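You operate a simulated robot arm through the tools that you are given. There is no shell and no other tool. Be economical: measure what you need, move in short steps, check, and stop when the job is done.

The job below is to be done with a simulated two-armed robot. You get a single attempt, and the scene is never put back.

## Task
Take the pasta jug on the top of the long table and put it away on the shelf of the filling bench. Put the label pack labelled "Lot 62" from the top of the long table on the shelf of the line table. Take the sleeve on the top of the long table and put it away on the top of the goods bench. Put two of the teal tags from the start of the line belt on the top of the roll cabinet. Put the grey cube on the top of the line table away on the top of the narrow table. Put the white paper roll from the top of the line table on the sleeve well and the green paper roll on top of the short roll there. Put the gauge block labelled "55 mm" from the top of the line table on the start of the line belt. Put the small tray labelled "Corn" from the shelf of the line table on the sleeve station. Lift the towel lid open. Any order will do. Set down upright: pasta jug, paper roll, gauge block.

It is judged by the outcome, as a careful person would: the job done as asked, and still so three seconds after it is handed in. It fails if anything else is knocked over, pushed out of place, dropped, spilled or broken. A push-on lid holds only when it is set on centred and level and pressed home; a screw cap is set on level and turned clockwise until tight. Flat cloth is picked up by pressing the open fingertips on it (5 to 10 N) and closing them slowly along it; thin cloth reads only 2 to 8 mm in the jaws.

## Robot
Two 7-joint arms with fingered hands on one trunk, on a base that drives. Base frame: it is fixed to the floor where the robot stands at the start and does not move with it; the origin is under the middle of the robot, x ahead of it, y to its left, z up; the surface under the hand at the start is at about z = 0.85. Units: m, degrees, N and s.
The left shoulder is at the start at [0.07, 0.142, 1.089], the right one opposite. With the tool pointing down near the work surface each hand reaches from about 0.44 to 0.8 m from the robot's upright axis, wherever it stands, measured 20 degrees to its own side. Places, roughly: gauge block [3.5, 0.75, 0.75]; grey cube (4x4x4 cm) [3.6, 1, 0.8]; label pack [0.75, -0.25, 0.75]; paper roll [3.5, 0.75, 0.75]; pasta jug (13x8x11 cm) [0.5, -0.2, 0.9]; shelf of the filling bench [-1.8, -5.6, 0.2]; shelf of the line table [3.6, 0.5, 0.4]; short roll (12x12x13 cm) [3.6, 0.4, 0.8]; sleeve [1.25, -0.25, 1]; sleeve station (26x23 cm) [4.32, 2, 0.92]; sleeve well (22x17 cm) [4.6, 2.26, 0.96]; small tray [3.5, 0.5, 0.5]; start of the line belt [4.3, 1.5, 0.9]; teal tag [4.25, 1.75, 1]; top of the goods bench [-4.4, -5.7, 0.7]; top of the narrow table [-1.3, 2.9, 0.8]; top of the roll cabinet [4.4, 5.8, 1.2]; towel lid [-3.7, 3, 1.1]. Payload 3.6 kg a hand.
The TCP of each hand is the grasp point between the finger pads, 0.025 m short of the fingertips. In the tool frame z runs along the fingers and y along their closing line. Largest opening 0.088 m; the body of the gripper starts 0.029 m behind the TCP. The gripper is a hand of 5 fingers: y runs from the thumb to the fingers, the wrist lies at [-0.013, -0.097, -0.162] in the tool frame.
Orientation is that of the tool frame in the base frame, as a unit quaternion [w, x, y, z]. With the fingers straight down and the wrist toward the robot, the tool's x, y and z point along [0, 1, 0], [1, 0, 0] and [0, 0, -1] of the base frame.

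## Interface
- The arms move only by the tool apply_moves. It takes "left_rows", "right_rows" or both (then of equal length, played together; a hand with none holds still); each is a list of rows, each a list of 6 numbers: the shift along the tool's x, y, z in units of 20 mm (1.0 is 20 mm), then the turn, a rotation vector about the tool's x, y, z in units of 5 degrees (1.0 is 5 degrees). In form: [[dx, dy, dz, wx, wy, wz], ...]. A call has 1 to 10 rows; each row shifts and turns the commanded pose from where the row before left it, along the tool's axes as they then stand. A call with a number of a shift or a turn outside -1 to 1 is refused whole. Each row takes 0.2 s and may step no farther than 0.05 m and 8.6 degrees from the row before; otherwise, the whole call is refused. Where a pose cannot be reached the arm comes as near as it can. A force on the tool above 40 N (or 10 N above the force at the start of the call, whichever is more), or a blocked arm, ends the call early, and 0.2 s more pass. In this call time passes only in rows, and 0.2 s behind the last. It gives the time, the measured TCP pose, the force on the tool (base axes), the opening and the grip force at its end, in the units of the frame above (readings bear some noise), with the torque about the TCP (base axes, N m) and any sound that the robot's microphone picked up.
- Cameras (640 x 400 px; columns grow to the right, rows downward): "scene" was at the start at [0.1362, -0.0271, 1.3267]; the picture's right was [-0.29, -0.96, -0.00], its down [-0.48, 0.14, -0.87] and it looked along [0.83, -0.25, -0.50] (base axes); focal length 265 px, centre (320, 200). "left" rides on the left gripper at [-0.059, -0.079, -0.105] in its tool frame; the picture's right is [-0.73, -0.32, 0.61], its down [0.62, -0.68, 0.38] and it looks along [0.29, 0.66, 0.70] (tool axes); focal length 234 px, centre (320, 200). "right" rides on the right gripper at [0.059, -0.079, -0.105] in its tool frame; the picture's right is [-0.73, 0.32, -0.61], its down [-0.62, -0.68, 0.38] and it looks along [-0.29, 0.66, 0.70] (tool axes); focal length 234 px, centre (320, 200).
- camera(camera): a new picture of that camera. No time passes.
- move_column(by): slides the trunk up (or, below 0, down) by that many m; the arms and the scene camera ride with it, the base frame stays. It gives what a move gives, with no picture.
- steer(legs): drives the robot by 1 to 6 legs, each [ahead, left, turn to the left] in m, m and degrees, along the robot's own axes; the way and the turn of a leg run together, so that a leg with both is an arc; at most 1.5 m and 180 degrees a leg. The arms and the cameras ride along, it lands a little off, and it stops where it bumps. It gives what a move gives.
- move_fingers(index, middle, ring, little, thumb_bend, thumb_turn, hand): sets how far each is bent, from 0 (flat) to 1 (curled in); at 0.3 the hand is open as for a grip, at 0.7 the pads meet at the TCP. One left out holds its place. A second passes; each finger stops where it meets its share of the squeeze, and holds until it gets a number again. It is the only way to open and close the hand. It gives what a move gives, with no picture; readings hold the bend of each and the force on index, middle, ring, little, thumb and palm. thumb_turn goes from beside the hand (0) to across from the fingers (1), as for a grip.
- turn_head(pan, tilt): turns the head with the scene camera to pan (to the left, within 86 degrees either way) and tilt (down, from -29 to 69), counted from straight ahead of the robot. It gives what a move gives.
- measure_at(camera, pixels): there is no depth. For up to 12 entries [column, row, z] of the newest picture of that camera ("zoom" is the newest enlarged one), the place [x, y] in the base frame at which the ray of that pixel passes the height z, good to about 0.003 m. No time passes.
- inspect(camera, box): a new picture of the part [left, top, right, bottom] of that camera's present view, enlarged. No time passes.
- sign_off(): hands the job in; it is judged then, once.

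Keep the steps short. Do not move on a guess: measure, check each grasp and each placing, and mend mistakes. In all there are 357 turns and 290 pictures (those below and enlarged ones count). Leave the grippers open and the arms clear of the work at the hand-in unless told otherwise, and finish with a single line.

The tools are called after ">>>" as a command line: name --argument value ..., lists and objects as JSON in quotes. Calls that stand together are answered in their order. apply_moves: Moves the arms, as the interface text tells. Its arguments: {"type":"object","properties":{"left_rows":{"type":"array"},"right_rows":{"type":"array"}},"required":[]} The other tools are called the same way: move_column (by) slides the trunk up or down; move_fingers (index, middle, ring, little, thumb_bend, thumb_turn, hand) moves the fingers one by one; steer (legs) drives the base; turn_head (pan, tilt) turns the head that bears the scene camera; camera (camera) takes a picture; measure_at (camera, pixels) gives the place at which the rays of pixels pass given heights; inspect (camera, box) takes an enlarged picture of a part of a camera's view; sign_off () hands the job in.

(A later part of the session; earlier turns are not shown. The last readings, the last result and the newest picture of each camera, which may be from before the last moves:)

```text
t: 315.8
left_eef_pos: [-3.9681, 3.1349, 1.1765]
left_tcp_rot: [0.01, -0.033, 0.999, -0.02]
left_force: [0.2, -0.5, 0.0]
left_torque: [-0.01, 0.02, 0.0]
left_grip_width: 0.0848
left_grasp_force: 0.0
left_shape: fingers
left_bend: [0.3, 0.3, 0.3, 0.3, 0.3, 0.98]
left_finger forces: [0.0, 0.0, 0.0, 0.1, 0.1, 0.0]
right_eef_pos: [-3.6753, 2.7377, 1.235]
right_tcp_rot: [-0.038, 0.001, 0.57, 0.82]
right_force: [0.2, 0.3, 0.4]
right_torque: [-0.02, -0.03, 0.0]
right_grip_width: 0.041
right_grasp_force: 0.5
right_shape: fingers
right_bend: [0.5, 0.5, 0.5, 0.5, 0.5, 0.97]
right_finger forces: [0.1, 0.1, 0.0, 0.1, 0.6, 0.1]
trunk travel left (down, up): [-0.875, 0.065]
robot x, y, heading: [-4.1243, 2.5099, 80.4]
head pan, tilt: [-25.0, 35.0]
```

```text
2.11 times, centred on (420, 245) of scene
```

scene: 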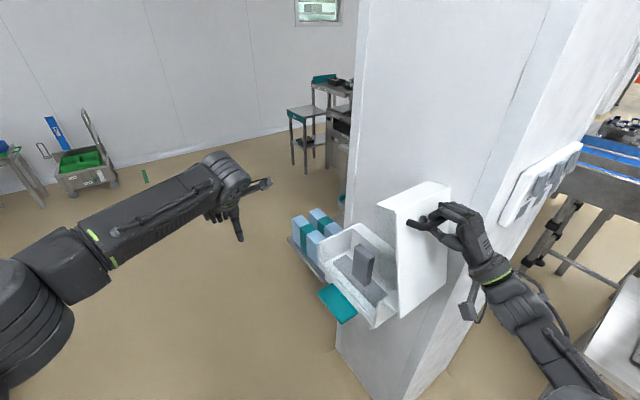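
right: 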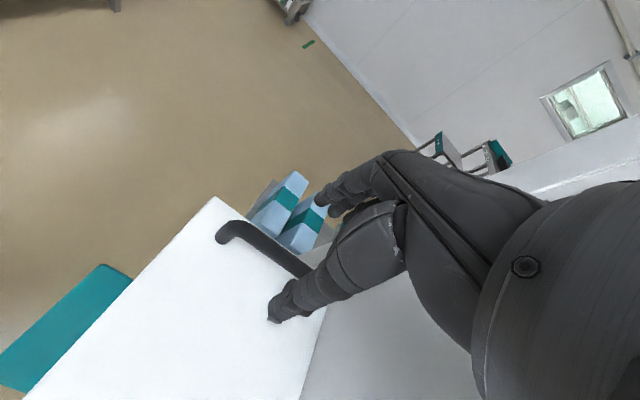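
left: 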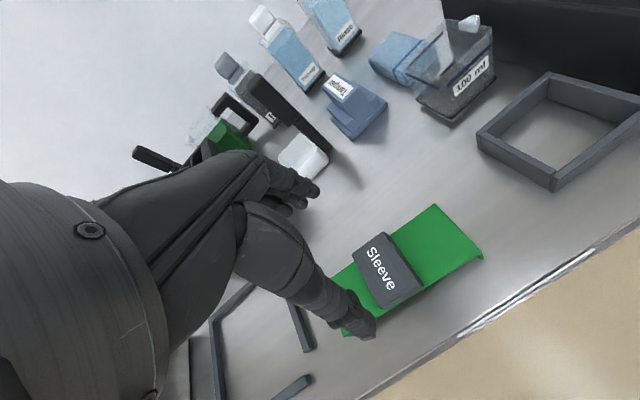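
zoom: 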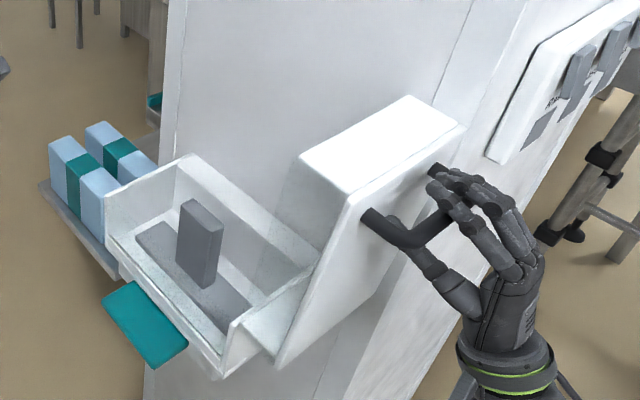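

>>> move_fingers --hand "right" --index 0.3 --middle 0.3 --ring 0.3 --little 0.3 --thumb_bend 0.3

>>> apply_moves --right_rows '[[0, 0, -0.6, 0, 0, 0], [0, 0, -0.8, 0, 0, 0], [0, 0, -1, 0, 0, 0], [0, 0, -1, 0, 0, 0], [0, 0, -1, 0, 0, 0], [0, 0, -1, 0, 0, 0]]'

>>> camera --camera "scene"

```text
t: 316.8
left_eef_pos: [-3.9679, 3.1333, 1.1778]
left_tcp_rot: [0.01, -0.031, 0.999, -0.02]
left_force: [0.0, 0.7, 0.1]
left_torque: [0.01, 0.02, -0.04]
left_grip_width: 0.0849
left_grasp_force: 0.1
left_shape: fingers
left_bend: [0.3, 0.3, 0.3, 0.3, 0.3, 0.98]
left_finger forces: [0.0, 0.0, 0.1, 0.0, 0.0, 0.0]
right_eef_pos: [-3.6754, 2.7367, 1.2338]
right_tcp_rot: [-0.038, 0.001, 0.571, 0.82]
right_force: [-1.0, 0.3, -0.9]
right_torque: [-0.02, 0.01, -0.01]
right_grip_width: 0.0842
right_grasp_force: 0.5
right_shape: fingers
right_bend: [0.3, 0.3, 0.3, 0.3, 0.3, 0.97]
right_finger forces: [0.0, 0.0, 0.0, 0.0, 0.7, 0.1]
trunk travel left (down, up): [-0.875, 0.065]
robot x, y, heading: [-4.1251, 2.5097, 80.3]
head pan, tilt: [-25.0, 35.0]
```

```text
t: 318.2
left_eef_pos: [-3.9675, 3.1342, 1.1777]
left_tcp_rot: [0.01, -0.032, 0.999, -0.02]
left_force: [0.0, 0.3, -0.7]
left_torque: [0.0, 0.0, 0.0]
left_grip_width: 0.0845
left_grasp_force: 0.0
left_shape: fingers
left_bend: [0.3, 0.3, 0.3, 0.3, 0.3, 0.98]
left_finger forces: [0.0, 0.0, 0.0, 0.0, 0.0, 0.0]
right_eef_pos: [-3.671, 2.6343, 1.1981]
right_tcp_rot: [-0.037, 0.002, 0.57, 0.821]
right_force: [0.6, -0.3, 0.3]
right_torque: [-0.01, 0.0, 0.02]
right_grip_width: 0.0851
right_grasp_force: 0.1
right_shape: fingers
right_bend: [0.3, 0.3, 0.3, 0.3, 0.3, 0.97]
right_finger forces: [0.0, 0.0, 0.0, 0.1, 0.0, 0.0]
trunk travel left (down, up): [-0.875, 0.065]
robot x, y, heading: [-4.1238, 2.5138, 80.5]
head pan, tilt: [-25.0, 35.0]
```

```text
166 pictures are left
```

scene: 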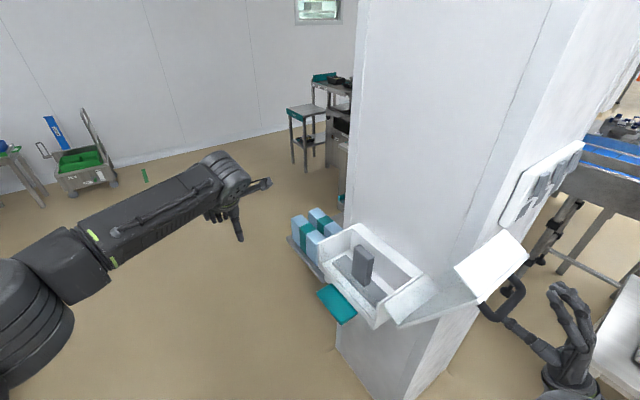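

The lid is fully open. I back away straight.

>>> steer --legs '[[-0.45, 0.05, 0]]'

>>> inspect --camera "scene" --box '[280, 100, 520, 280]'

```text
t: 320.9
left_eef_pos: [-4.0892, 2.6998, 1.1762]
left_tcp_rot: [0.01, -0.029, 0.999, -0.021]
left_force: [0.0, 0.2, 0.6]
left_torque: [-0.02, 0.0, 0.04]
left_grip_width: 0.0847
left_grasp_force: 0.1
left_shape: fingers
left_bend: [0.3, 0.3, 0.3, 0.3, 0.3, 0.98]
left_finger forces: [0.0, 0.0, 0.0, 0.0, 0.0, 0.0]
right_eef_pos: [-3.7962, 2.198, 1.1962]
right_tcp_rot: [-0.036, 0.003, 0.572, 0.82]
right_force: [-0.7, -0.2, 1.0]
right_torque: [-0.01, 0.02, -0.01]
right_grip_width: 0.0853
right_grasp_force: 0.0
right_shape: fingers
right_bend: [0.3, 0.3, 0.3, 0.3, 0.3, 0.97]
right_finger forces: [0.1, 0.0, 0.0, 0.0, 0.1, 0.0]
trunk travel left (down, up): [-0.875, 0.065]
robot x, y, heading: [-4.2499, 2.0745, 80.1]
head pan, tilt: [-25.0, 35.0]
```

```text
2.22 times, centred on (400, 190) of scene
```

zoom: 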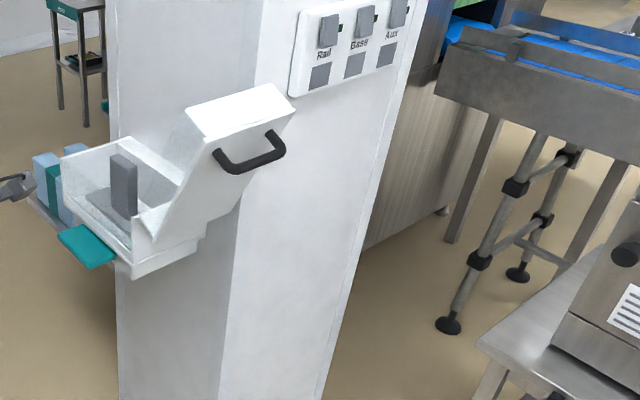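

Next I fold the right hand back to pointing down, before driving to the long table.

>>> apply_moves --right_rows '[[0, -0.3, 0.9, 0, 0, 0], [0, -0.3, 0.9, 0, 0, 0], [0, -0.3, 0.9, 0, 0, 0], [0, -0.3, 0.9, 0, 0, 0], [0, -0.3, 0.9, 1, 0, 0], [0, -0.2, 0.9, 1, 0, 0], [0, -0.1, 0.9, 1, 0, 0], [0, 0, 0.9, 1, 0, 0], [0, 0, 0.9, 1, 0, 0], [0, 0.1, 0.8, 1, 0, 0]]'

>>> apply_moves --right_rows '[[0, 0.2, 0, 1, 0, 0], [0, 0.2, 0, 1, 0, 0], [0, 0.2, 0, 1, 0, 0], [0, 0.2, 0, 1, 0, 0], [0, 0.2, 0, 1, 0, 0], [0, 0.2, 0, 1, 0, 0], [0, 0.2, 0, 1, 0, 0], [0, 0.2, 0, 1, 0, 0], [0, 0.2, 0, 1, 0, 0], [0, 0.2, 0, 1, 0, 0]]'

>>> apply_moves --right_rows '[[0, 0, 0, 1, 0, 0], [0, 0, 0, 1, 0, 0], [0, 0, 0, 1, 0, 0], [0, 0, 0, 1, 0, 0], [0, 0, 0, 1, 0, 0], [0, 0, 0, 1, 0, 0]]'

```text
t: 323.1
left_eef_pos: [-4.0894, 2.7001, 1.1767]
left_tcp_rot: [0.01, -0.03, 0.999, -0.021]
left_force: [0.0, -0.8, 0.4]
left_torque: [0.0, -0.02, 0.0]
left_grip_width: 0.085
left_grasp_force: 0.0
left_shape: fingers
left_bend: [0.3, 0.3, 0.3, 0.3, 0.3, 0.98]
left_finger forces: [0.0, 0.1, 0.1, 0.0, 0.1, 0.1]
right_eef_pos: [-3.8046, 2.3811, 1.2044]
right_tcp_rot: [-0.034, -0.005, 0.765, 0.644]
right_force: [0.5, 0.1, -0.8]
right_torque: [0.0, 0.01, 0.0]
right_grip_width: 0.0851
right_grasp_force: 0.2
right_shape: fingers
right_bend: [0.3, 0.3, 0.3, 0.3, 0.3, 0.97]
right_finger forces: [0.0, 0.1, 0.1, 0.0, 0.0, 0.0]
trunk travel left (down, up): [-0.875, 0.065]
robot x, y, heading: [-4.2498, 2.0725, 79.9]
head pan, tilt: [-25.0, 35.0]
```

```text
t: 325.3
left_eef_pos: [-4.0897, 2.7014, 1.1752]
left_tcp_rot: [0.01, -0.029, 0.999, -0.022]
left_force: [0.2, -0.5, 0.6]
left_torque: [-0.01, -0.01, -0.01]
left_grip_width: 0.0847
left_grasp_force: 0.1
left_shape: fingers
left_bend: [0.3, 0.3, 0.3, 0.3, 0.3, 0.98]
left_finger forces: [0.1, 0.1, 0.1, 0.0, 0.0, 0.0]
right_eef_pos: [-3.8138, 2.3963, 1.2348]
right_tcp_rot: [-0.035, -0.033, 0.947, 0.318]
right_force: [-0.1, 1.1, -1.1]
right_torque: [-0.03, 0.03, 0.01]
right_grip_width: 0.0848
right_grasp_force: 0.2
right_shape: fingers
right_bend: [0.3, 0.3, 0.3, 0.3, 0.3, 0.97]
right_finger forces: [0.0, 0.0, 0.0, 0.0, 0.1, 0.0]
right hand out of reach, approached as far as the arm can: row 6, 7, 8
trunk travel left (down, up): [-0.875, 0.065]
robot x, y, heading: [-4.2499, 2.0786, 80.0]
head pan, tilt: [-25.0, 35.0]
```

```text
t: 326.7
left_eef_pos: [-4.0899, 2.6976, 1.1769]
left_tcp_rot: [0.011, -0.029, 0.999, -0.021]
left_force: [0.1, -0.7, 0.1]
left_torque: [-0.02, 0.0, 0.0]
left_grip_width: 0.0849
left_grasp_force: 0.0
left_shape: fingers
left_bend: [0.3, 0.3, 0.3, 0.3, 0.3, 0.98]
left_finger forces: [0.0, 0.0, 0.0, 0.0, 0.0, 0.0]
right_eef_pos: [-3.7597, 2.3768, 1.1874]
right_tcp_rot: [-0.026, -0.044, 0.997, 0.063]
right_force: [0.6, 0.5, 0.1]
right_torque: [-0.01, 0.01, 0.0]
right_grip_width: 0.0848
right_grasp_force: 0.1
right_shape: fingers
right_bend: [0.3, 0.3, 0.3, 0.3, 0.3, 0.97]
right_finger forces: [0.0, 0.0, 0.0, 0.0, 0.0, 0.0]
right hand out of reach, approached as far as the arm can: row 2, 3, 4, 5, 6
trunk travel left (down, up): [-0.875, 0.065]
robot x, y, heading: [-4.2502, 2.0726, 80.2]
head pan, tilt: [-25.0, 35.0]
```

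>>> steer --legs '[[-0.8, -0.2, 0], [0, 0, -170], [1.4, 0.35, 0], [1.4, 0.35, 0], [1.4, 0.25, 0], [1.35, 0, 0]]'

```text
t: 364.4
left_eef_pos: [-3.0041, -4.8493, 1.1763]
left_tcp_rot: [-0.02, 0.991, 0.129, -0.013]
left_force: [0.3, 0.0, -0.3]
left_torque: [0.01, 0.0, 0.03]
left_grip_width: 0.0848
left_grasp_force: 0.0
left_shape: fingers
left_bend: [0.3, 0.3, 0.3, 0.3, 0.3, 0.98]
left_finger forces: [0.1, 0.0, 0.0, 0.0, 0.0, 0.0]
right_eef_pos: [-3.3895, -4.5997, 1.1893]
right_tcp_rot: [0.061, 0.987, 0.143, 0.032]
right_force: [0.2, 0.3, -0.3]
right_torque: [-0.03, 0.0, -0.01]
right_grip_width: 0.0851
right_grasp_force: 0.1
right_shape: fingers
right_bend: [0.3, 0.3, 0.3, 0.3, 0.3, 0.97]
right_finger forces: [0.1, 0.0, 0.0, 0.0, 0.1, 0.0]
trunk travel left (down, up): [-0.875, 0.065]
robot x, y, heading: [-2.9704, -4.2063, -88.5]
head pan, tilt: [-25.0, 35.0]
```

>>> steer --legs '[[0.4, 0, 0], [0, 0, 88.5], [1.4, 0, 0], [1.05, 0, 0], [0, 0, 90], [1.4, 0, 0]]'

>>> steer --legs '[[1.4, 0, 0], [1.3, 0, 0], [0, 0, -90]]'

>>> turn_head --pan 0 --tilt 35

>>> camera --camera "scene"

```text
t: 392.7
left_eef_pos: [-0.4428, -2.5808, 1.1773]
left_tcp_rot: [0.012, -0.113, 0.993, -0.02]
left_force: [-0.8, -0.7, -0.6]
left_torque: [-0.03, 0.03, -0.02]
left_grip_width: 0.0846
left_grasp_force: 0.0
left_shape: fingers
left_bend: [0.3, 0.3, 0.3, 0.3, 0.3, 0.98]
left_finger forces: [0.0, 0.0, 0.0, 0.1, 0.0, 0.0]
right_eef_pos: [-0.0645, -2.8441, 1.1887]
right_tcp_rot: [-0.031, -0.127, 0.99, 0.061]
right_force: [0.1, -0.6, -0.5]
right_torque: [0.01, 0.01, -0.01]
right_grip_width: 0.085
right_grasp_force: 0.0
right_shape: fingers
right_bend: [0.3, 0.3, 0.3, 0.3, 0.3, 0.97]
right_finger forces: [0.0, 0.0, 0.1, 0.0, 0.0, 0.0]
trunk travel left (down, up): [-0.875, 0.065]
robot x, y, heading: [-0.4956, -3.2226, 89.4]
head pan, tilt: [-25.0, 35.0]
```

```text
t: 409.5
left_eef_pos: [0.2096, -0.59, 1.1764]
left_tcp_rot: [-0.005, 0.624, 0.781, -0.022]
left_force: [-1.0, -0.5, 0.2]
left_torque: [-0.01, -0.03, 0.01]
left_grip_width: 0.0847
left_grasp_force: 0.0
left_shape: fingers
left_bend: [0.3, 0.3, 0.3, 0.3, 0.3, 0.98]
left_finger forces: [0.0, 0.1, 0.0, 0.0, 0.0, 0.0]
right_eef_pos: [-0.0541, -0.9659, 1.1885]
right_tcp_rot: [0.022, 0.611, 0.788, 0.066]
right_force: [0.2, 0.1, -0.3]
right_torque: [-0.01, -0.01, 0.01]
right_grip_width: 0.085
right_grasp_force: 0.1
right_shape: fingers
right_bend: [0.3, 0.3, 0.3, 0.3, 0.3, 0.97]
right_finger forces: [0.0, 0.0, 0.0, 0.0, 0.1, 0.0]
trunk travel left (down, up): [-0.875, 0.065]
robot x, y, heading: [-0.4342, -0.5327, -0.9]
head pan, tilt: [-25.0, 35.0]
```

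```text
t: 410.4
left_eef_pos: [0.2096, -0.5875, 1.1771]
left_tcp_rot: [-0.005, 0.624, 0.781, -0.023]
left_force: [-0.1, 0.1, 0.6]
left_torque: [-0.01, 0.01, 0.01]
left_grip_width: 0.0846
left_grasp_force: 0.0
left_shape: fingers
left_bend: [0.3, 0.3, 0.3, 0.3, 0.3, 0.98]
left_finger forces: [0.1, 0.0, 0.0, 0.0, 0.0, 0.0]
right_eef_pos: [-0.0541, -0.9677, 1.1888]
right_tcp_rot: [0.023, 0.612, 0.788, 0.065]
right_force: [-0.6, -0.5, 1.2]
right_torque: [0.0, -0.01, -0.01]
right_grip_width: 0.0851
right_grasp_force: 0.0
right_shape: fingers
right_bend: [0.3, 0.3, 0.3, 0.3, 0.3, 0.97]
right_finger forces: [0.0, 0.1, 0.0, 0.0, 0.0, 0.1]
trunk travel left (down, up): [-0.875, 0.065]
robot x, y, heading: [-0.4309, -0.5349, -0.7]
head pan, tilt: [0.0, 35.0]
```

```text
164 pictures are left
```

scene: 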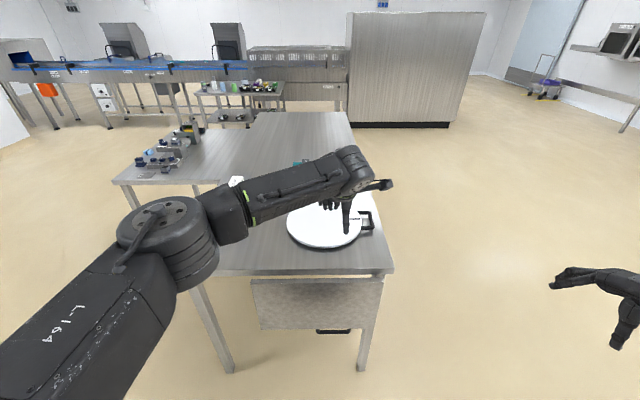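

I drive into the pocket again to reach Lot 62.

>>> steer --legs '[[0.27, 0.79, 0.7], [0.7, 0, 0], [0, 0, -50]]'

>>> turn_head --pan -10 --tilt 50

>>> camera --camera "scene"

```text
t: 420.5
left_eef_pos: [0.9078, -0.2613, 1.1766]
left_tcp_rot: [-0.014, 0.89, 0.456, -0.018]
left_force: [-0.5, 0.4, 0.9]
left_torque: [-0.01, -0.02, -0.03]
left_grip_width: 0.0847
left_grasp_force: 0.2
left_shape: fingers
left_bend: [0.3, 0.3, 0.3, 0.3, 0.3, 0.98]
left_finger forces: [0.0, 0.0, 0.0, 0.1, 0.1, 0.0]
right_eef_pos: [0.4486, -0.3149, 1.1881]
right_tcp_rot: [0.047, 0.881, 0.468, 0.051]
right_force: [0.4, 0.0, -0.2]
right_torque: [-0.01, 0.01, 0.0]
right_grip_width: 0.0853
right_grasp_force: 0.1
right_shape: fingers
right_bend: [0.3, 0.3, 0.3, 0.3, 0.3, 0.97]
right_finger forces: [0.1, 0.1, 0.0, 0.1, 0.0, 0.0]
trunk travel left (down, up): [-0.875, 0.065]
robot x, y, heading: [0.5209, 0.2561, -49.3]
head pan, tilt: [0.0, 35.0]
```

```text
t: 421.2
left_eef_pos: [0.9077, -0.2609, 1.1768]
left_tcp_rot: [-0.014, 0.889, 0.456, -0.018]
left_force: [-0.2, 0.3, -0.1]
left_torque: [0.0, -0.01, -0.02]
left_grip_width: 0.0849
left_grasp_force: 0.0
left_shape: fingers
left_bend: [0.3, 0.3, 0.3, 0.3, 0.3, 0.98]
left_finger forces: [0.0, 0.0, 0.0, 0.1, 0.1, 0.1]
right_eef_pos: [0.4488, -0.314, 1.1877]
right_tcp_rot: [0.047, 0.88, 0.469, 0.052]
right_force: [0.5, 0.0, 0.1]
right_torque: [0.01, 0.0, 0.01]
right_grip_width: 0.0851
right_grasp_force: 0.2
right_shape: fingers
right_bend: [0.3, 0.3, 0.3, 0.3, 0.3, 0.97]
right_finger forces: [0.0, 0.0, 0.0, 0.0, 0.1, 0.1]
trunk travel left (down, up): [-0.875, 0.065]
robot x, y, heading: [0.5238, 0.2577, -49.3]
head pan, tilt: [-10.0, 50.0]
```

```text
163 pictures are left
```

scene: 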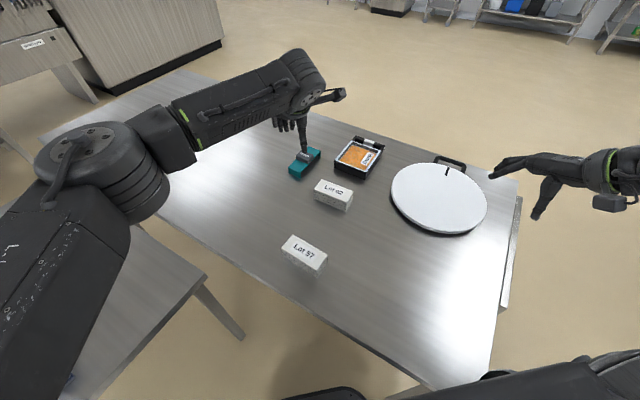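

>>> inspect --camera "scene" --box '[290, 160, 380, 220]'

>>> measure_at --camera "zoom" --pixels '[[320, 200, 0.9]]'

```text
6.67 times, centred on (335, 190) of scene
```

zoom: 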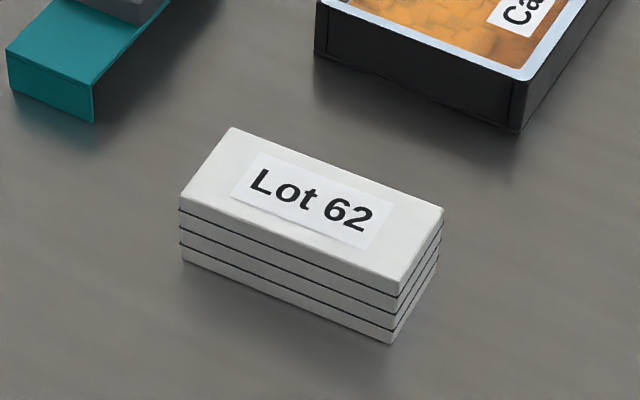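

```text
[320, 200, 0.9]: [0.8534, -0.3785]
```

>>> measure_at --camera "zoom" --pixels '[[182, 258, 0.85], [390, 343, 0.85], [438, 268, 0.85], [180, 195, 0.885], [231, 128, 0.885], [444, 210, 0.885], [398, 283, 0.885]]'

```text
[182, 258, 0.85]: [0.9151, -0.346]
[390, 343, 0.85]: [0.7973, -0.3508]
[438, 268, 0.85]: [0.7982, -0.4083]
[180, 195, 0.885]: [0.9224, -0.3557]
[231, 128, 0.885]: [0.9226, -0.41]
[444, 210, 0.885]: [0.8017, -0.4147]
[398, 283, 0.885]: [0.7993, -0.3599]
```

>>> apply_moves --left_rows '[[0, 0, 0, 0, 0, 1], [0, 0, 0, 0, 0, 1], [0, 0, 0, 0, 0, 1], [0, 0, 0, 0, 0, 1], [0, 0, 0, 0, 0, 1], [0, 0, 0, 0, 0, 1], [0, 0, 0, 0, 0, 1], [0, 0, 0, 0, 0, 1], [0, 0, 0, 0, 0, 1], [0, 0, 0, 0, 0, 0.9]]'

>>> move_column --by -0.15

```text
t: 423.4
left_eef_pos: [0.9067, -0.259, 1.1782]
left_tcp_rot: [-0.005, 0.999, 0.042, -0.022]
left_force: [-0.1, -0.9, 1.0]
left_torque: [0.01, 0.01, -0.03]
left_grip_width: 0.0845
left_grasp_force: 0.1
left_shape: fingers
left_bend: [0.3, 0.3, 0.3, 0.3, 0.3, 0.98]
left_finger forces: [0.0, 0.0, 0.0, 0.1, 0.0, 0.0]
right_eef_pos: [0.4495, -0.3137, 1.188]
right_tcp_rot: [0.047, 0.88, 0.469, 0.05]
right_force: [-1.2, 0.0, 0.0]
right_torque: [0.03, 0.01, 0.04]
right_grip_width: 0.085
right_grasp_force: 0.0
right_shape: fingers
right_bend: [0.3, 0.3, 0.3, 0.3, 0.3, 0.97]
right_finger forces: [0.1, 0.0, 0.1, 0.0, 0.1, 0.1]
trunk travel left (down, up): [-0.875, 0.065]
robot x, y, heading: [0.5254, 0.2531, -49.0]
head pan, tilt: [-10.0, 50.0]
```

```text
t: 425.2
left_eef_pos: [0.9062, -0.2597, 1.0272]
left_tcp_rot: [-0.005, 0.999, 0.043, -0.022]
left_force: [0.3, -0.3, 0.5]
left_torque: [0.01, 0.0, 0.0]
left_grip_width: 0.0847
left_grasp_force: 0.0
left_shape: fingers
left_bend: [0.3, 0.3, 0.3, 0.3, 0.3, 0.98]
left_finger forces: [0.0, 0.1, 0.1, 0.0, 0.0, 0.0]
right_eef_pos: [0.4495, -0.3142, 1.0389]
right_tcp_rot: [0.048, 0.88, 0.469, 0.05]
right_force: [-0.2, -0.1, -0.2]
right_torque: [-0.02, 0.02, 0.01]
right_grip_width: 0.0849
right_grasp_force: 0.0
right_shape: fingers
right_bend: [0.3, 0.3, 0.3, 0.3, 0.3, 0.97]
right_finger forces: [0.0, 0.0, 0.1, 0.1, 0.0, 0.1]
trunk travel left (down, up): [-0.725, 0.215]
robot x, y, heading: [0.522, 0.2536, -49.4]
head pan, tilt: [-10.0, 50.0]
```

>>> apply_moves --left_rows '[[-0.59, 0.95, 0, 0, 0, 0], [-0.59, 0.95, 0, 0, 0, 0], [-0.59, 0.95, 0, 0, 0, 0], [-0.59, 0.95, 0, 0, 0, 0], [-0.59, 0.95, 0, 0, 0, 0], [0, 0.95, 0, 0, 0, 0], [0, 0, 1, 0, 0, 0], [0, 0, 1, 0, 0, 0], [0, 0, 1, 0, 0, 0]]'

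>>> camera --camera "left"

```text
t: 427.2
left_eef_pos: [0.8664, -0.333, 0.9683]
left_tcp_rot: [-0.006, 0.999, 0.043, -0.022]
left_force: [-0.1, 0.4, -1.0]
left_torque: [0.01, -0.01, 0.01]
left_grip_width: 0.0846
left_grasp_force: 0.0
left_shape: fingers
left_bend: [0.3, 0.3, 0.3, 0.3, 0.3, 0.98]
left_finger forces: [0.0, 0.0, 0.0, 0.1, 0.0, 0.0]
left hand out of reach, approached as far as the arm can: row 4, 5, 6
right_eef_pos: [0.4488, -0.3141, 1.0394]
right_tcp_rot: [0.047, 0.881, 0.468, 0.05]
right_force: [0.0, 0.0, -0.5]
right_torque: [-0.03, 0.02, 0.0]
right_grip_width: 0.085
right_grasp_force: 0.0
right_shape: fingers
right_bend: [0.3, 0.3, 0.3, 0.3, 0.3, 0.97]
right_finger forces: [0.0, 0.1, 0.0, 0.0, 0.0, 0.0]
trunk travel left (down, up): [-0.725, 0.215]
robot x, y, heading: [0.5254, 0.2558, -48.9]
head pan, tilt: [-10.0, 50.0]
```

```text
161 pictures are left
```

left: 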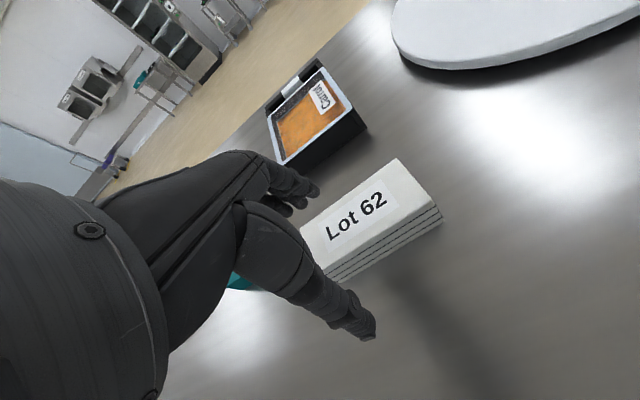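

>>> apply_moves --left_rows '[[-0.1, 0.6, 0, 0, 0, 0], [-0.1, 0.6, 0, 0, 0, 0], [-0.1, 0.6, 0, 0, 0, 0], [0, 0.5, 0, 0, 0, 0]]'

```text
t: 428.2
left_eef_pos: [0.8671, -0.3322, 0.9683]
left_tcp_rot: [-0.006, 0.999, 0.043, -0.021]
left_force: [0.3, -0.9, 0.8]
left_torque: [0.0, -0.01, 0.0]
left_grip_width: 0.0848
left_grasp_force: 0.1
left_shape: fingers
left_bend: [0.3, 0.3, 0.3, 0.3, 0.3, 0.98]
left_finger forces: [0.0, 0.0, 0.1, 0.1, 0.1, 0.0]
left hand out of reach, approached as far as the arm can: row 1, 2, 3, 4
right_eef_pos: [0.4492, -0.3137, 1.0375]
right_tcp_rot: [0.047, 0.88, 0.469, 0.05]
right_force: [0.1, 0.1, 0.5]
right_torque: [-0.01, 0.03, -0.03]
right_grip_width: 0.0851
right_grasp_force: 0.0
right_shape: fingers
right_bend: [0.3, 0.3, 0.3, 0.3, 0.3, 0.97]
right_finger forces: [0.0, 0.0, 0.1, 0.0, 0.1, 0.0]
trunk travel left (down, up): [-0.725, 0.215]
robot x, y, heading: [0.5245, 0.2557, -49.2]
head pan, tilt: [-10.0, 50.0]
```

>>> apply_moves --left_rows '[[0, -1, -1, 0, 0, 0], [0, -1, -1, 0, 0, 0], [0, -1, 0, 0, 0, 0], [0, 0, 0, 0, 0, 0]]'

>>> steer --legs '[[0, 0, -18]]'

>>> apply_moves --left_rows '[[0.8, 0, 0, 0, 0, -0.9], [0.8, 0, 0, 0, 0, -0.9], [0.8, 0, 0, 0, 0, -0.9], [0.8, 0, 0, 0, 0, -0.9]]'

```text
t: 429.2
left_eef_pos: [0.8628, -0.2705, 1.0083]
left_tcp_rot: [-0.006, 0.999, 0.042, -0.022]
left_force: [0.5, 0.3, 0.1]
left_torque: [-0.01, -0.06, 0.01]
left_grip_width: 0.0848
left_grasp_force: 0.1
left_shape: fingers
left_bend: [0.3, 0.3, 0.3, 0.3, 0.3, 0.98]
left_finger forces: [0.0, 0.0, 0.0, 0.0, 0.0, 0.1]
right_eef_pos: [0.4491, -0.3133, 1.0382]
right_tcp_rot: [0.047, 0.88, 0.469, 0.051]
right_force: [-0.6, -0.3, 0.3]
right_torque: [-0.04, 0.01, 0.02]
right_grip_width: 0.0853
right_grasp_force: 0.0
right_shape: fingers
right_bend: [0.3, 0.3, 0.3, 0.3, 0.3, 0.97]
right_finger forces: [0.0, 0.1, 0.0, 0.1, 0.0, 0.0]
trunk travel left (down, up): [-0.725, 0.215]
robot x, y, heading: [0.5201, 0.2576, -49.1]
head pan, tilt: [-10.0, 50.0]
```

```text
t: 430.6
left_eef_pos: [0.6895, -0.3477, 1.0094]
left_tcp_rot: [-0.009, 0.994, -0.109, -0.02]
left_force: [0.1, 0.6, 0.3]
left_torque: [0.01, 0.0, 0.02]
left_grip_width: 0.0847
left_grasp_force: 0.0
left_shape: fingers
left_bend: [0.3, 0.3, 0.3, 0.3, 0.3, 0.98]
left_finger forces: [0.0, 0.0, 0.0, 0.1, 0.0, 0.0]
right_eef_pos: [0.2827, -0.2654, 1.0387]
right_tcp_rot: [0.055, 0.941, 0.33, 0.042]
right_force: [0.3, -0.1, 0.6]
right_torque: [0.0, 0.01, -0.04]
right_grip_width: 0.085
right_grasp_force: 0.0
right_shape: fingers
right_bend: [0.3, 0.3, 0.3, 0.3, 0.3, 0.97]
right_finger forces: [0.1, 0.0, 0.0, 0.0, 0.0, 0.1]
trunk travel left (down, up): [-0.725, 0.215]
robot x, y, heading: [0.5202, 0.2587, -66.6]
head pan, tilt: [-10.0, 50.0]
```

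```text
t: 431.6
left_eef_pos: [0.7536, -0.3558, 1.0041]
left_tcp_rot: [-0.012, 0.999, 0.047, -0.02]
left_force: [-0.2, -0.1, -0.1]
left_torque: [0.02, 0.02, -0.01]
left_grip_width: 0.0847
left_grasp_force: 0.0
left_shape: fingers
left_bend: [0.3, 0.3, 0.3, 0.3, 0.3, 0.98]
left_finger forces: [0.0, 0.1, 0.0, 0.0, 0.0, 0.0]
right_eef_pos: [0.2813, -0.2654, 1.0392]
right_tcp_rot: [0.054, 0.941, 0.33, 0.042]
right_force: [1.0, -0.9, 0.1]
right_torque: [0.0, 0.02, -0.02]
right_grip_width: 0.0848
right_grasp_force: 0.1
right_shape: fingers
right_bend: [0.3, 0.3, 0.3, 0.3, 0.3, 0.97]
right_finger forces: [0.1, 0.0, 0.0, 0.0, 0.0, 0.0]
trunk travel left (down, up): [-0.725, 0.215]
robot x, y, heading: [0.5196, 0.2581, -66.8]
head pan, tilt: [-10.0, 50.0]
```

>>> apply_moves --left_rows '[[1, 0.33, 0, 0, 0, 0], [1, 0.33, 0, 0, 0, 0], [1, 0.33, 0, 0, 0, 0], [1, 0.33, 0, 0, 0, 0], [1, 0.33, 0, 0, 0, 0], [0, 0, 1, 0, 0, 0]]'

>>> camera --camera "left"

>>> measure_at --camera "left" --pixels '[[320, 200, 0.89]]'

```text
t: 433.0
left_eef_pos: [0.8534, -0.3787, 0.9818]
left_tcp_rot: [-0.012, 0.999, 0.048, -0.02]
left_force: [0.0, -0.7, 0.7]
left_torque: [-0.01, -0.03, 0.02]
left_grip_width: 0.0847
left_grasp_force: 0.1
left_shape: fingers
left_bend: [0.3, 0.3, 0.3, 0.3, 0.3, 0.98]
left_finger forces: [0.1, 0.1, 0.0, 0.1, 0.0, 0.0]
right_eef_pos: [0.2803, -0.2656, 1.0381]
right_tcp_rot: [0.055, 0.942, 0.329, 0.042]
right_force: [0.2, -0.6, -0.3]
right_torque: [-0.05, -0.04, 0.03]
right_grip_width: 0.085
right_grasp_force: 0.0
right_shape: fingers
right_bend: [0.3, 0.3, 0.3, 0.3, 0.3, 0.97]
right_finger forces: [0.0, 0.0, 0.0, 0.0, 0.1, 0.0]
trunk travel left (down, up): [-0.725, 0.215]
robot x, y, heading: [0.5218, 0.2574, -66.7]
head pan, tilt: [-10.0, 50.0]
```

```text
160 pictures are left
```

left: 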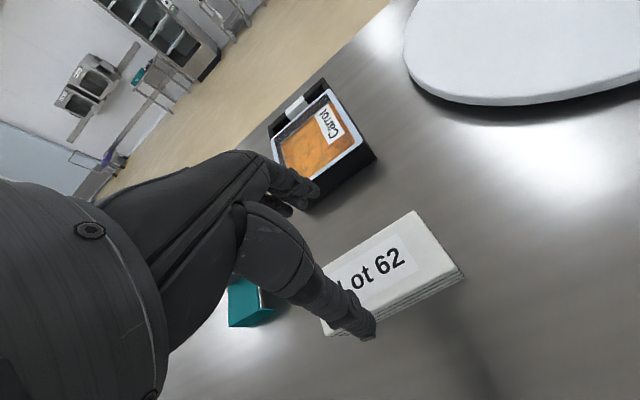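

```text
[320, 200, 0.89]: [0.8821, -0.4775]
```

>>> apply_moves --left_rows '[[0.1, 0, 1, 0, 0, 0], [0, 0, 1, 0, 0, 0], [0, 0, 1, 0, 0, 0], [0, 0, 1, 0, 0, 0], [0, 0, 0.6, 0, 0, 0], [0, 0, 0.3, 0, 0, 0]]'

>>> move_fingers --hand "left" --index 0.6 --middle 0.6 --ring 0.6 --little 0.6 --thumb_bend 0.6

>>> apply_moves --left_rows '[[0, 0, -0.5, 0, 0, 0], [0, 0, -0.8, 0, 0, 0], [0, 0, -1, 0, 0, 0], [0, 0, -1, 0, 0, 0], [0, 0, -1, 0, 0, 0]]'

>>> camera --camera "left"

```text
t: 434.4
left_eef_pos: [0.8516, -0.3776, 0.8849]
left_tcp_rot: [-0.011, 0.999, 0.047, -0.019]
left_force: [0.0, 0.4, 1.3]
left_torque: [-0.01, 0.01, 0.03]
left_grip_width: 0.0853
left_grasp_force: 0.9
left_shape: fingers
left_bend: [0.3, 0.3, 0.3, 0.3, 0.3, 0.98]
left_finger forces: [0.0, 0.0, 0.0, 0.0, 1.1, 0.0]
right_eef_pos: [0.2812, -0.265, 1.0391]
right_tcp_rot: [0.055, 0.942, 0.329, 0.044]
right_force: [0.2, 0.5, 0.6]
right_torque: [0.01, 0.01, -0.02]
right_grip_width: 0.085
right_grasp_force: 0.2
right_shape: fingers
right_bend: [0.3, 0.3, 0.3, 0.3, 0.3, 0.97]
right_finger forces: [0.0, 0.1, 0.0, 0.0, 0.0, 0.0]
trunk travel left (down, up): [-0.725, 0.215]
robot x, y, heading: [0.5218, 0.2557, -66.5]
head pan, tilt: [-10.0, 50.0]
```

```text
t: 435.4
left_eef_pos: [0.8522, -0.3775, 0.8844]
left_tcp_rot: [-0.011, 0.999, 0.046, -0.019]
left_force: [-1.1, -2.8, 4.2]
left_torque: [-0.27, -0.06, -0.07]
left_grip_width: 0.051
left_grasp_force: 28.1
left_shape: fingers
left_bend: [0.48, 0.53, 0.53, 0.56, 0.52, 0.94]
left_finger forces: [12.5, 5.5, 4.7, 6.4, 27.0, 0.1]
right_eef_pos: [0.2806, -0.2668, 1.0383]
right_tcp_rot: [0.054, 0.942, 0.33, 0.043]
right_force: [-0.3, -0.4, -0.7]
right_torque: [0.01, -0.01, 0.01]
right_grip_width: 0.0852
right_grasp_force: 0.1
right_shape: fingers
right_bend: [0.3, 0.3, 0.3, 0.3, 0.3, 0.97]
right_finger forces: [0.1, 0.0, 0.1, 0.1, 0.0, 0.0]
trunk travel left (down, up): [-0.725, 0.215]
robot x, y, heading: [0.5192, 0.2548, -66.4]
head pan, tilt: [-10.0, 50.0]
```

```text
t: 436.6
left_eef_pos: [0.8556, -0.3786, 0.9696]
left_tcp_rot: [-0.012, 0.999, 0.047, -0.019]
left_force: [0.2, -0.8, -2.1]
left_torque: [0.03, 0.03, 0.02]
left_grip_width: 0.0505
left_grasp_force: 25.6
left_shape: fingers
left_bend: [0.48, 0.54, 0.54, 0.56, 0.52, 0.93]
left_finger forces: [11.9, 4.8, 3.9, 5.6, 26.7, 0.1]
right_eef_pos: [0.2811, -0.2666, 1.0384]
right_tcp_rot: [0.055, 0.942, 0.33, 0.043]
right_force: [-0.7, 0.1, 0.1]
right_torque: [0.0, 0.0, 0.01]
right_grip_width: 0.085
right_grasp_force: 0.1
right_shape: fingers
right_bend: [0.3, 0.3, 0.3, 0.3, 0.3, 0.97]
right_finger forces: [0.1, 0.0, 0.0, 0.0, 0.0, 0.1]
trunk travel left (down, up): [-0.725, 0.215]
robot x, y, heading: [0.5215, 0.2567, -66.8]
head pan, tilt: [-10.0, 50.0]
```

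```text
159 pictures are left
```

left: 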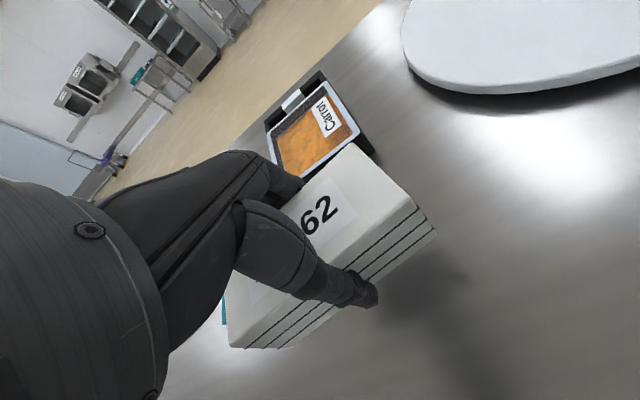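

Pack held. I raise the trunk and drive around the side table toward the line table.

>>> move_column --by 0.2

>>> steer --legs '[[-0.265, -0.615, 0], [0, 0, 116.7], [1.2, 0, 0], [0, 0, -50], [0.6, 0, 0]]'

>>> turn_head --pan 0 --tilt 20

>>> camera --camera "scene"

```text
t: 438.7
left_eef_pos: [0.8557, -0.3785, 1.1691]
left_tcp_rot: [-0.012, 0.999, 0.047, -0.02]
left_force: [-0.1, -0.1, -1.9]
left_torque: [-0.01, 0.02, -0.02]
left_grip_width: 0.0507
left_grasp_force: 25.9
left_shape: fingers
left_bend: [0.48, 0.54, 0.54, 0.56, 0.52, 0.93]
left_finger forces: [11.9, 4.7, 3.9, 5.5, 26.5, 0.0]
right_eef_pos: [0.2814, -0.2655, 1.2387]
right_tcp_rot: [0.055, 0.942, 0.329, 0.043]
right_force: [0.5, 1.1, -0.1]
right_torque: [-0.02, -0.02, -0.03]
right_grip_width: 0.0851
right_grasp_force: 0.0
right_shape: fingers
right_bend: [0.3, 0.3, 0.3, 0.3, 0.3, 0.97]
right_finger forces: [0.0, 0.0, 0.1, 0.1, 0.0, 0.0]
trunk travel left (down, up): [-0.925, 0.015]
robot x, y, heading: [0.5232, 0.2578, -66.5]
head pan, tilt: [-10.0, 50.0]
```

```text
t: 458.1
left_eef_pos: [1.9165, 1.1867, 1.1695]
left_tcp_rot: [0.001, 0.811, 0.584, -0.023]
left_force: [0.2, 0.9, -1.2]
left_torque: [-0.02, -0.02, 0.01]
left_grip_width: 0.0495
left_grasp_force: 22.1
left_shape: fingers
left_bend: [0.49, 0.54, 0.54, 0.56, 0.52, 0.93]
left_finger forces: [10.1, 4.2, 3.5, 4.5, 22.7, 0.1]
right_eef_pos: [1.5793, 0.7047, 1.2395]
right_tcp_rot: [0.022, 0.609, 0.79, 0.066]
right_force: [-0.1, -0.2, -0.2]
right_torque: [-0.02, 0.02, -0.03]
right_grip_width: 0.0852
right_grasp_force: 0.1
right_shape: fingers
right_bend: [0.3, 0.3, 0.3, 0.3, 0.3, 0.97]
right_finger forces: [0.1, 0.0, 0.1, 0.0, 0.0, 0.0]
trunk travel left (down, up): [-0.925, 0.015]
robot x, y, heading: [1.2011, 1.1397, -0.1]
head pan, tilt: [-10.0, 50.0]
```

```text
t: 459.1
left_eef_pos: [1.9166, 1.1861, 1.1692]
left_tcp_rot: [0.0, 0.811, 0.584, -0.023]
left_force: [0.8, -0.4, -1.4]
left_torque: [0.0, 0.02, -0.02]
left_grip_width: 0.0494
left_grasp_force: 22.5
left_shape: fingers
left_bend: [0.49, 0.54, 0.54, 0.56, 0.52, 0.93]
left_finger forces: [10.3, 4.2, 3.6, 4.5, 22.6, 0.0]
right_eef_pos: [1.582, 0.7052, 1.2389]
right_tcp_rot: [0.023, 0.61, 0.789, 0.065]
right_force: [0.4, 1.1, 0.2]
right_torque: [0.01, 0.0, 0.01]
right_grip_width: 0.085
right_grasp_force: 0.0
right_shape: fingers
right_bend: [0.3, 0.3, 0.3, 0.3, 0.3, 0.97]
right_finger forces: [0.0, 0.0, 0.1, 0.1, 0.0, 0.0]
trunk travel left (down, up): [-0.925, 0.015]
robot x, y, heading: [1.1988, 1.1382, -0.4]
head pan, tilt: [0.0, 20.0]
```

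```text
158 pictures are left
```

scene: 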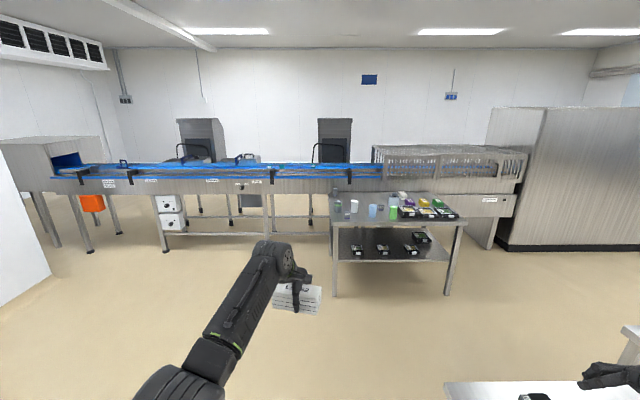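

>>> inspect --camera "scene" --box '[310, 150, 490, 305]'

>>> inspect --camera "scene" --box '[40, 110, 390, 250]'

>>> measure_at --camera "scene" --pixels '[[335, 297, 0], [447, 293, 0], [333, 226, 0.8], [465, 222, 0.8], [334, 262, 0.4], [452, 258, 0.4], [398, 190, 0.8]]'

```text
2.58 times, centred on (400, 228) of scene
```

zoom: 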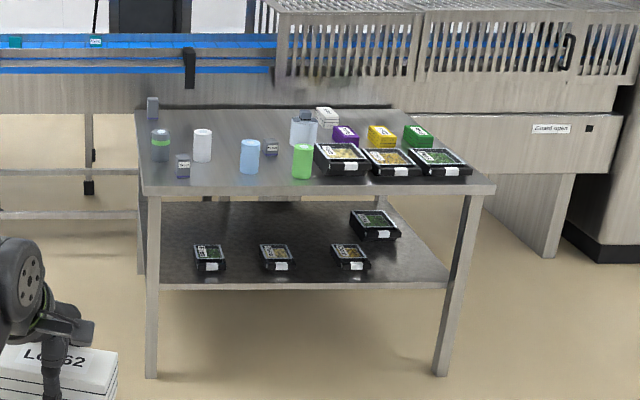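

```text
1.83 times, centred on (215, 180) of scene
```

zoom: 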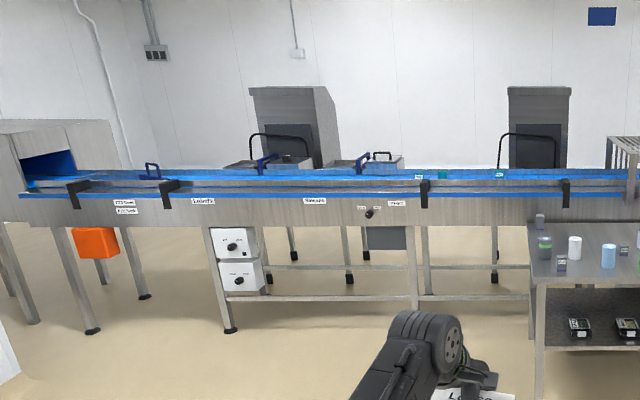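

```text
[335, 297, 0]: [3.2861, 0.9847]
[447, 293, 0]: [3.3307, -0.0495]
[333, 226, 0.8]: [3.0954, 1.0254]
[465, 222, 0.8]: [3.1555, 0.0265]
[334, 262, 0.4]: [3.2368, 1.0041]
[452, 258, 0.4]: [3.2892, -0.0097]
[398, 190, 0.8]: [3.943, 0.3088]
```

>>> steer --legs '[[1.3, 0, 0.3], [0.1, -0.55, 0]]'

>>> turn_head --pan 0 --tilt 40

>>> camera --camera "scene"

```text
t: 468.4
left_eef_pos: [3.3309, 0.7038, 1.1681]
left_tcp_rot: [0.002, 0.797, 0.604, -0.022]
left_force: [-0.1, 0.0, -2.0]
left_torque: [0.02, -0.04, 0.02]
left_grip_width: 0.05
left_grasp_force: 22.3
left_shape: fingers
left_bend: [0.49, 0.54, 0.54, 0.56, 0.52, 0.93]
left_finger forces: [10.2, 4.1, 3.5, 4.4, 22.5, 0.0]
right_eef_pos: [3.0202, 0.2067, 1.2382]
right_tcp_rot: [0.021, 0.591, 0.804, 0.066]
right_force: [-0.8, 0.3, -0.7]
right_torque: [0.0, -0.02, 0.01]
right_grip_width: 0.0847
right_grasp_force: 0.1
right_shape: fingers
right_bend: [0.3, 0.3, 0.3, 0.3, 0.3, 0.97]
right_finger forces: [0.0, 0.0, 0.1, 0.0, 0.0, 0.0]
trunk travel left (down, up): [-0.925, 0.015]
robot x, y, heading: [2.6179, 0.6194, 2.6]
head pan, tilt: [0.0, 20.0]
```

```text
t: 469.2
left_eef_pos: [3.3314, 0.7026, 1.1691]
left_tcp_rot: [0.001, 0.797, 0.604, -0.024]
left_force: [-0.2, -0.6, -3.1]
left_torque: [-0.01, 0.02, -0.02]
left_grip_width: 0.0496
left_grasp_force: 22.3
left_shape: fingers
left_bend: [0.49, 0.54, 0.54, 0.56, 0.52, 0.93]
left_finger forces: [10.3, 4.2, 3.4, 4.3, 22.5, 0.0]
right_eef_pos: [3.02, 0.2055, 1.238]
right_tcp_rot: [0.02, 0.59, 0.804, 0.066]
right_force: [-0.1, 0.2, -0.4]
right_torque: [-0.04, -0.02, -0.01]
right_grip_width: 0.085
right_grasp_force: 0.0
right_shape: fingers
right_bend: [0.3, 0.3, 0.3, 0.3, 0.3, 0.97]
right_finger forces: [0.0, 0.0, 0.1, 0.1, 0.0, 0.1]
trunk travel left (down, up): [-0.925, 0.015]
robot x, y, heading: [2.6158, 0.6156, 2.4]
head pan, tilt: [0.0, 40.0]
```

```text
155 pictures are left
```

scene: 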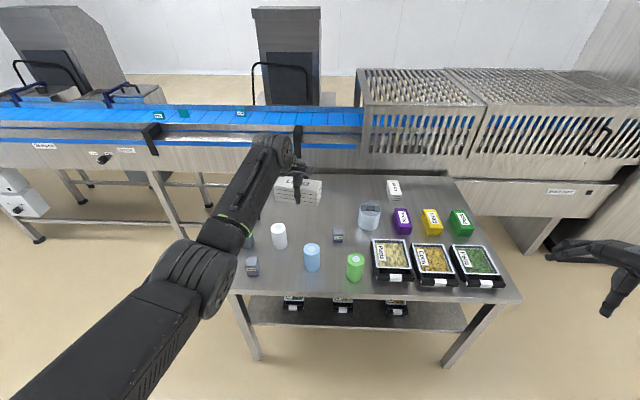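

>>> steer --legs '[[-0.55, 0, 0]]'

>>> move_column --by -0.4

>>> move_column --by -0.25

>>> turn_head --pan 0 --tilt 20

>>> camera --camera "scene"

```text
t: 471.9
left_eef_pos: [2.9343, 0.6094, 1.1669]
left_tcp_rot: [-0.001, 0.819, 0.573, -0.024]
left_force: [0.0, -0.4, -2.1]
left_torque: [-0.02, -0.04, -0.07]
left_grip_width: 0.0495
left_grasp_force: 22.4
left_shape: fingers
left_bend: [0.49, 0.54, 0.55, 0.56, 0.52, 0.93]
left_finger forces: [10.6, 4.2, 3.4, 4.3, 22.6, 0.0]
right_eef_pos: [2.5848, 0.1385, 1.2379]
right_tcp_rot: [0.023, 0.621, 0.781, 0.064]
right_force: [0.9, 0.0, -0.6]
right_torque: [-0.01, 0.02, 0.01]
right_grip_width: 0.0847
right_grasp_force: 0.1
right_shape: fingers
right_bend: [0.3, 0.3, 0.3, 0.3, 0.3, 0.97]
right_finger forces: [0.1, 0.0, 0.0, 0.0, 0.1, 0.0]
trunk travel left (down, up): [-0.925, 0.015]
robot x, y, heading: [2.2137, 0.5798, -2.2]
head pan, tilt: [0.0, 40.0]
stopped in leg 1: the robot was blocked; the commanded pose is now the measured one
```

```text
t: 475.8
left_eef_pos: [2.9306, 0.6097, 0.7701]
left_tcp_rot: [-0.001, 0.819, 0.573, -0.023]
left_force: [0.8, -0.4, -2.6]
left_torque: [-0.01, 0.0, 0.01]
left_grip_width: 0.0494
left_grasp_force: 22.6
left_shape: fingers
left_bend: [0.49, 0.54, 0.55, 0.56, 0.52, 0.93]
left_finger forces: [10.6, 4.1, 3.4, 4.3, 22.6, 0.1]
right_eef_pos: [2.5815, 0.1366, 0.8377]
right_tcp_rot: [0.023, 0.62, 0.781, 0.066]
right_force: [-0.3, -0.1, 0.3]
right_torque: [0.03, -0.02, -0.03]
right_grip_width: 0.0851
right_grasp_force: 0.1
right_shape: fingers
right_bend: [0.3, 0.3, 0.3, 0.3, 0.3, 0.97]
right_finger forces: [0.0, 0.1, 0.1, 0.0, 0.0, 0.0]
trunk travel left (down, up): [-0.525, 0.415]
robot x, y, heading: [2.2072, 0.5791, -2.0]
head pan, tilt: [0.0, 40.0]
```

```text
t: 478.4
left_eef_pos: [2.9308, 0.6097, 0.518]
left_tcp_rot: [-0.001, 0.82, 0.572, -0.024]
left_force: [-0.4, -0.2, -1.6]
left_torque: [0.01, -0.03, -0.02]
left_grip_width: 0.0499
left_grasp_force: 22.2
left_shape: fingers
left_bend: [0.49, 0.54, 0.55, 0.56, 0.52, 0.93]
left_finger forces: [10.6, 4.1, 3.5, 4.2, 22.5, 0.1]
right_eef_pos: [2.5798, 0.137, 0.588]
right_tcp_rot: [0.023, 0.62, 0.781, 0.066]
right_force: [-0.2, 0.4, 0.4]
right_torque: [0.0, 0.02, 0.01]
right_grip_width: 0.085
right_grasp_force: 0.1
right_shape: fingers
right_bend: [0.3, 0.3, 0.3, 0.3, 0.3, 0.97]
right_finger forces: [0.0, 0.1, 0.1, 0.1, 0.0, 0.0]
trunk travel left (down, up): [-0.275, 0.665]
robot x, y, heading: [2.2124, 0.5773, -2.0]
head pan, tilt: [0.0, 40.0]
```

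```text
t: 479.2
left_eef_pos: [2.9304, 0.6096, 0.5197]
left_tcp_rot: [-0.001, 0.819, 0.573, -0.023]
left_force: [0.2, 0.1, -2.6]
left_torque: [-0.03, -0.02, 0.0]
left_grip_width: 0.0495
left_grasp_force: 22.0
left_shape: fingers
left_bend: [0.49, 0.54, 0.55, 0.56, 0.52, 0.93]
left_finger forces: [10.6, 4.1, 3.3, 4.1, 22.6, 0.0]
right_eef_pos: [2.5818, 0.137, 0.5881]
right_tcp_rot: [0.023, 0.621, 0.781, 0.065]
right_force: [-0.4, 0.3, -0.6]
right_torque: [0.04, -0.01, -0.01]
right_grip_width: 0.085
right_grasp_force: 0.1
right_shape: fingers
right_bend: [0.3, 0.3, 0.3, 0.3, 0.3, 0.97]
right_finger forces: [0.0, 0.0, 0.0, 0.1, 0.0, 0.0]
trunk travel left (down, up): [-0.275, 0.665]
robot x, y, heading: [2.214, 0.5784, -2.0]
head pan, tilt: [0.0, 20.0]
```

```text
154 pictures are left
```

scene: 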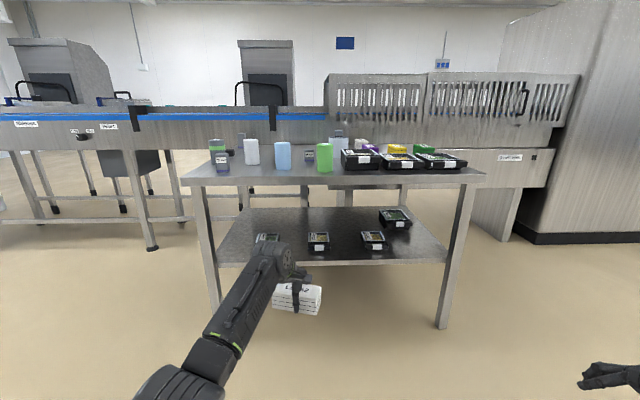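

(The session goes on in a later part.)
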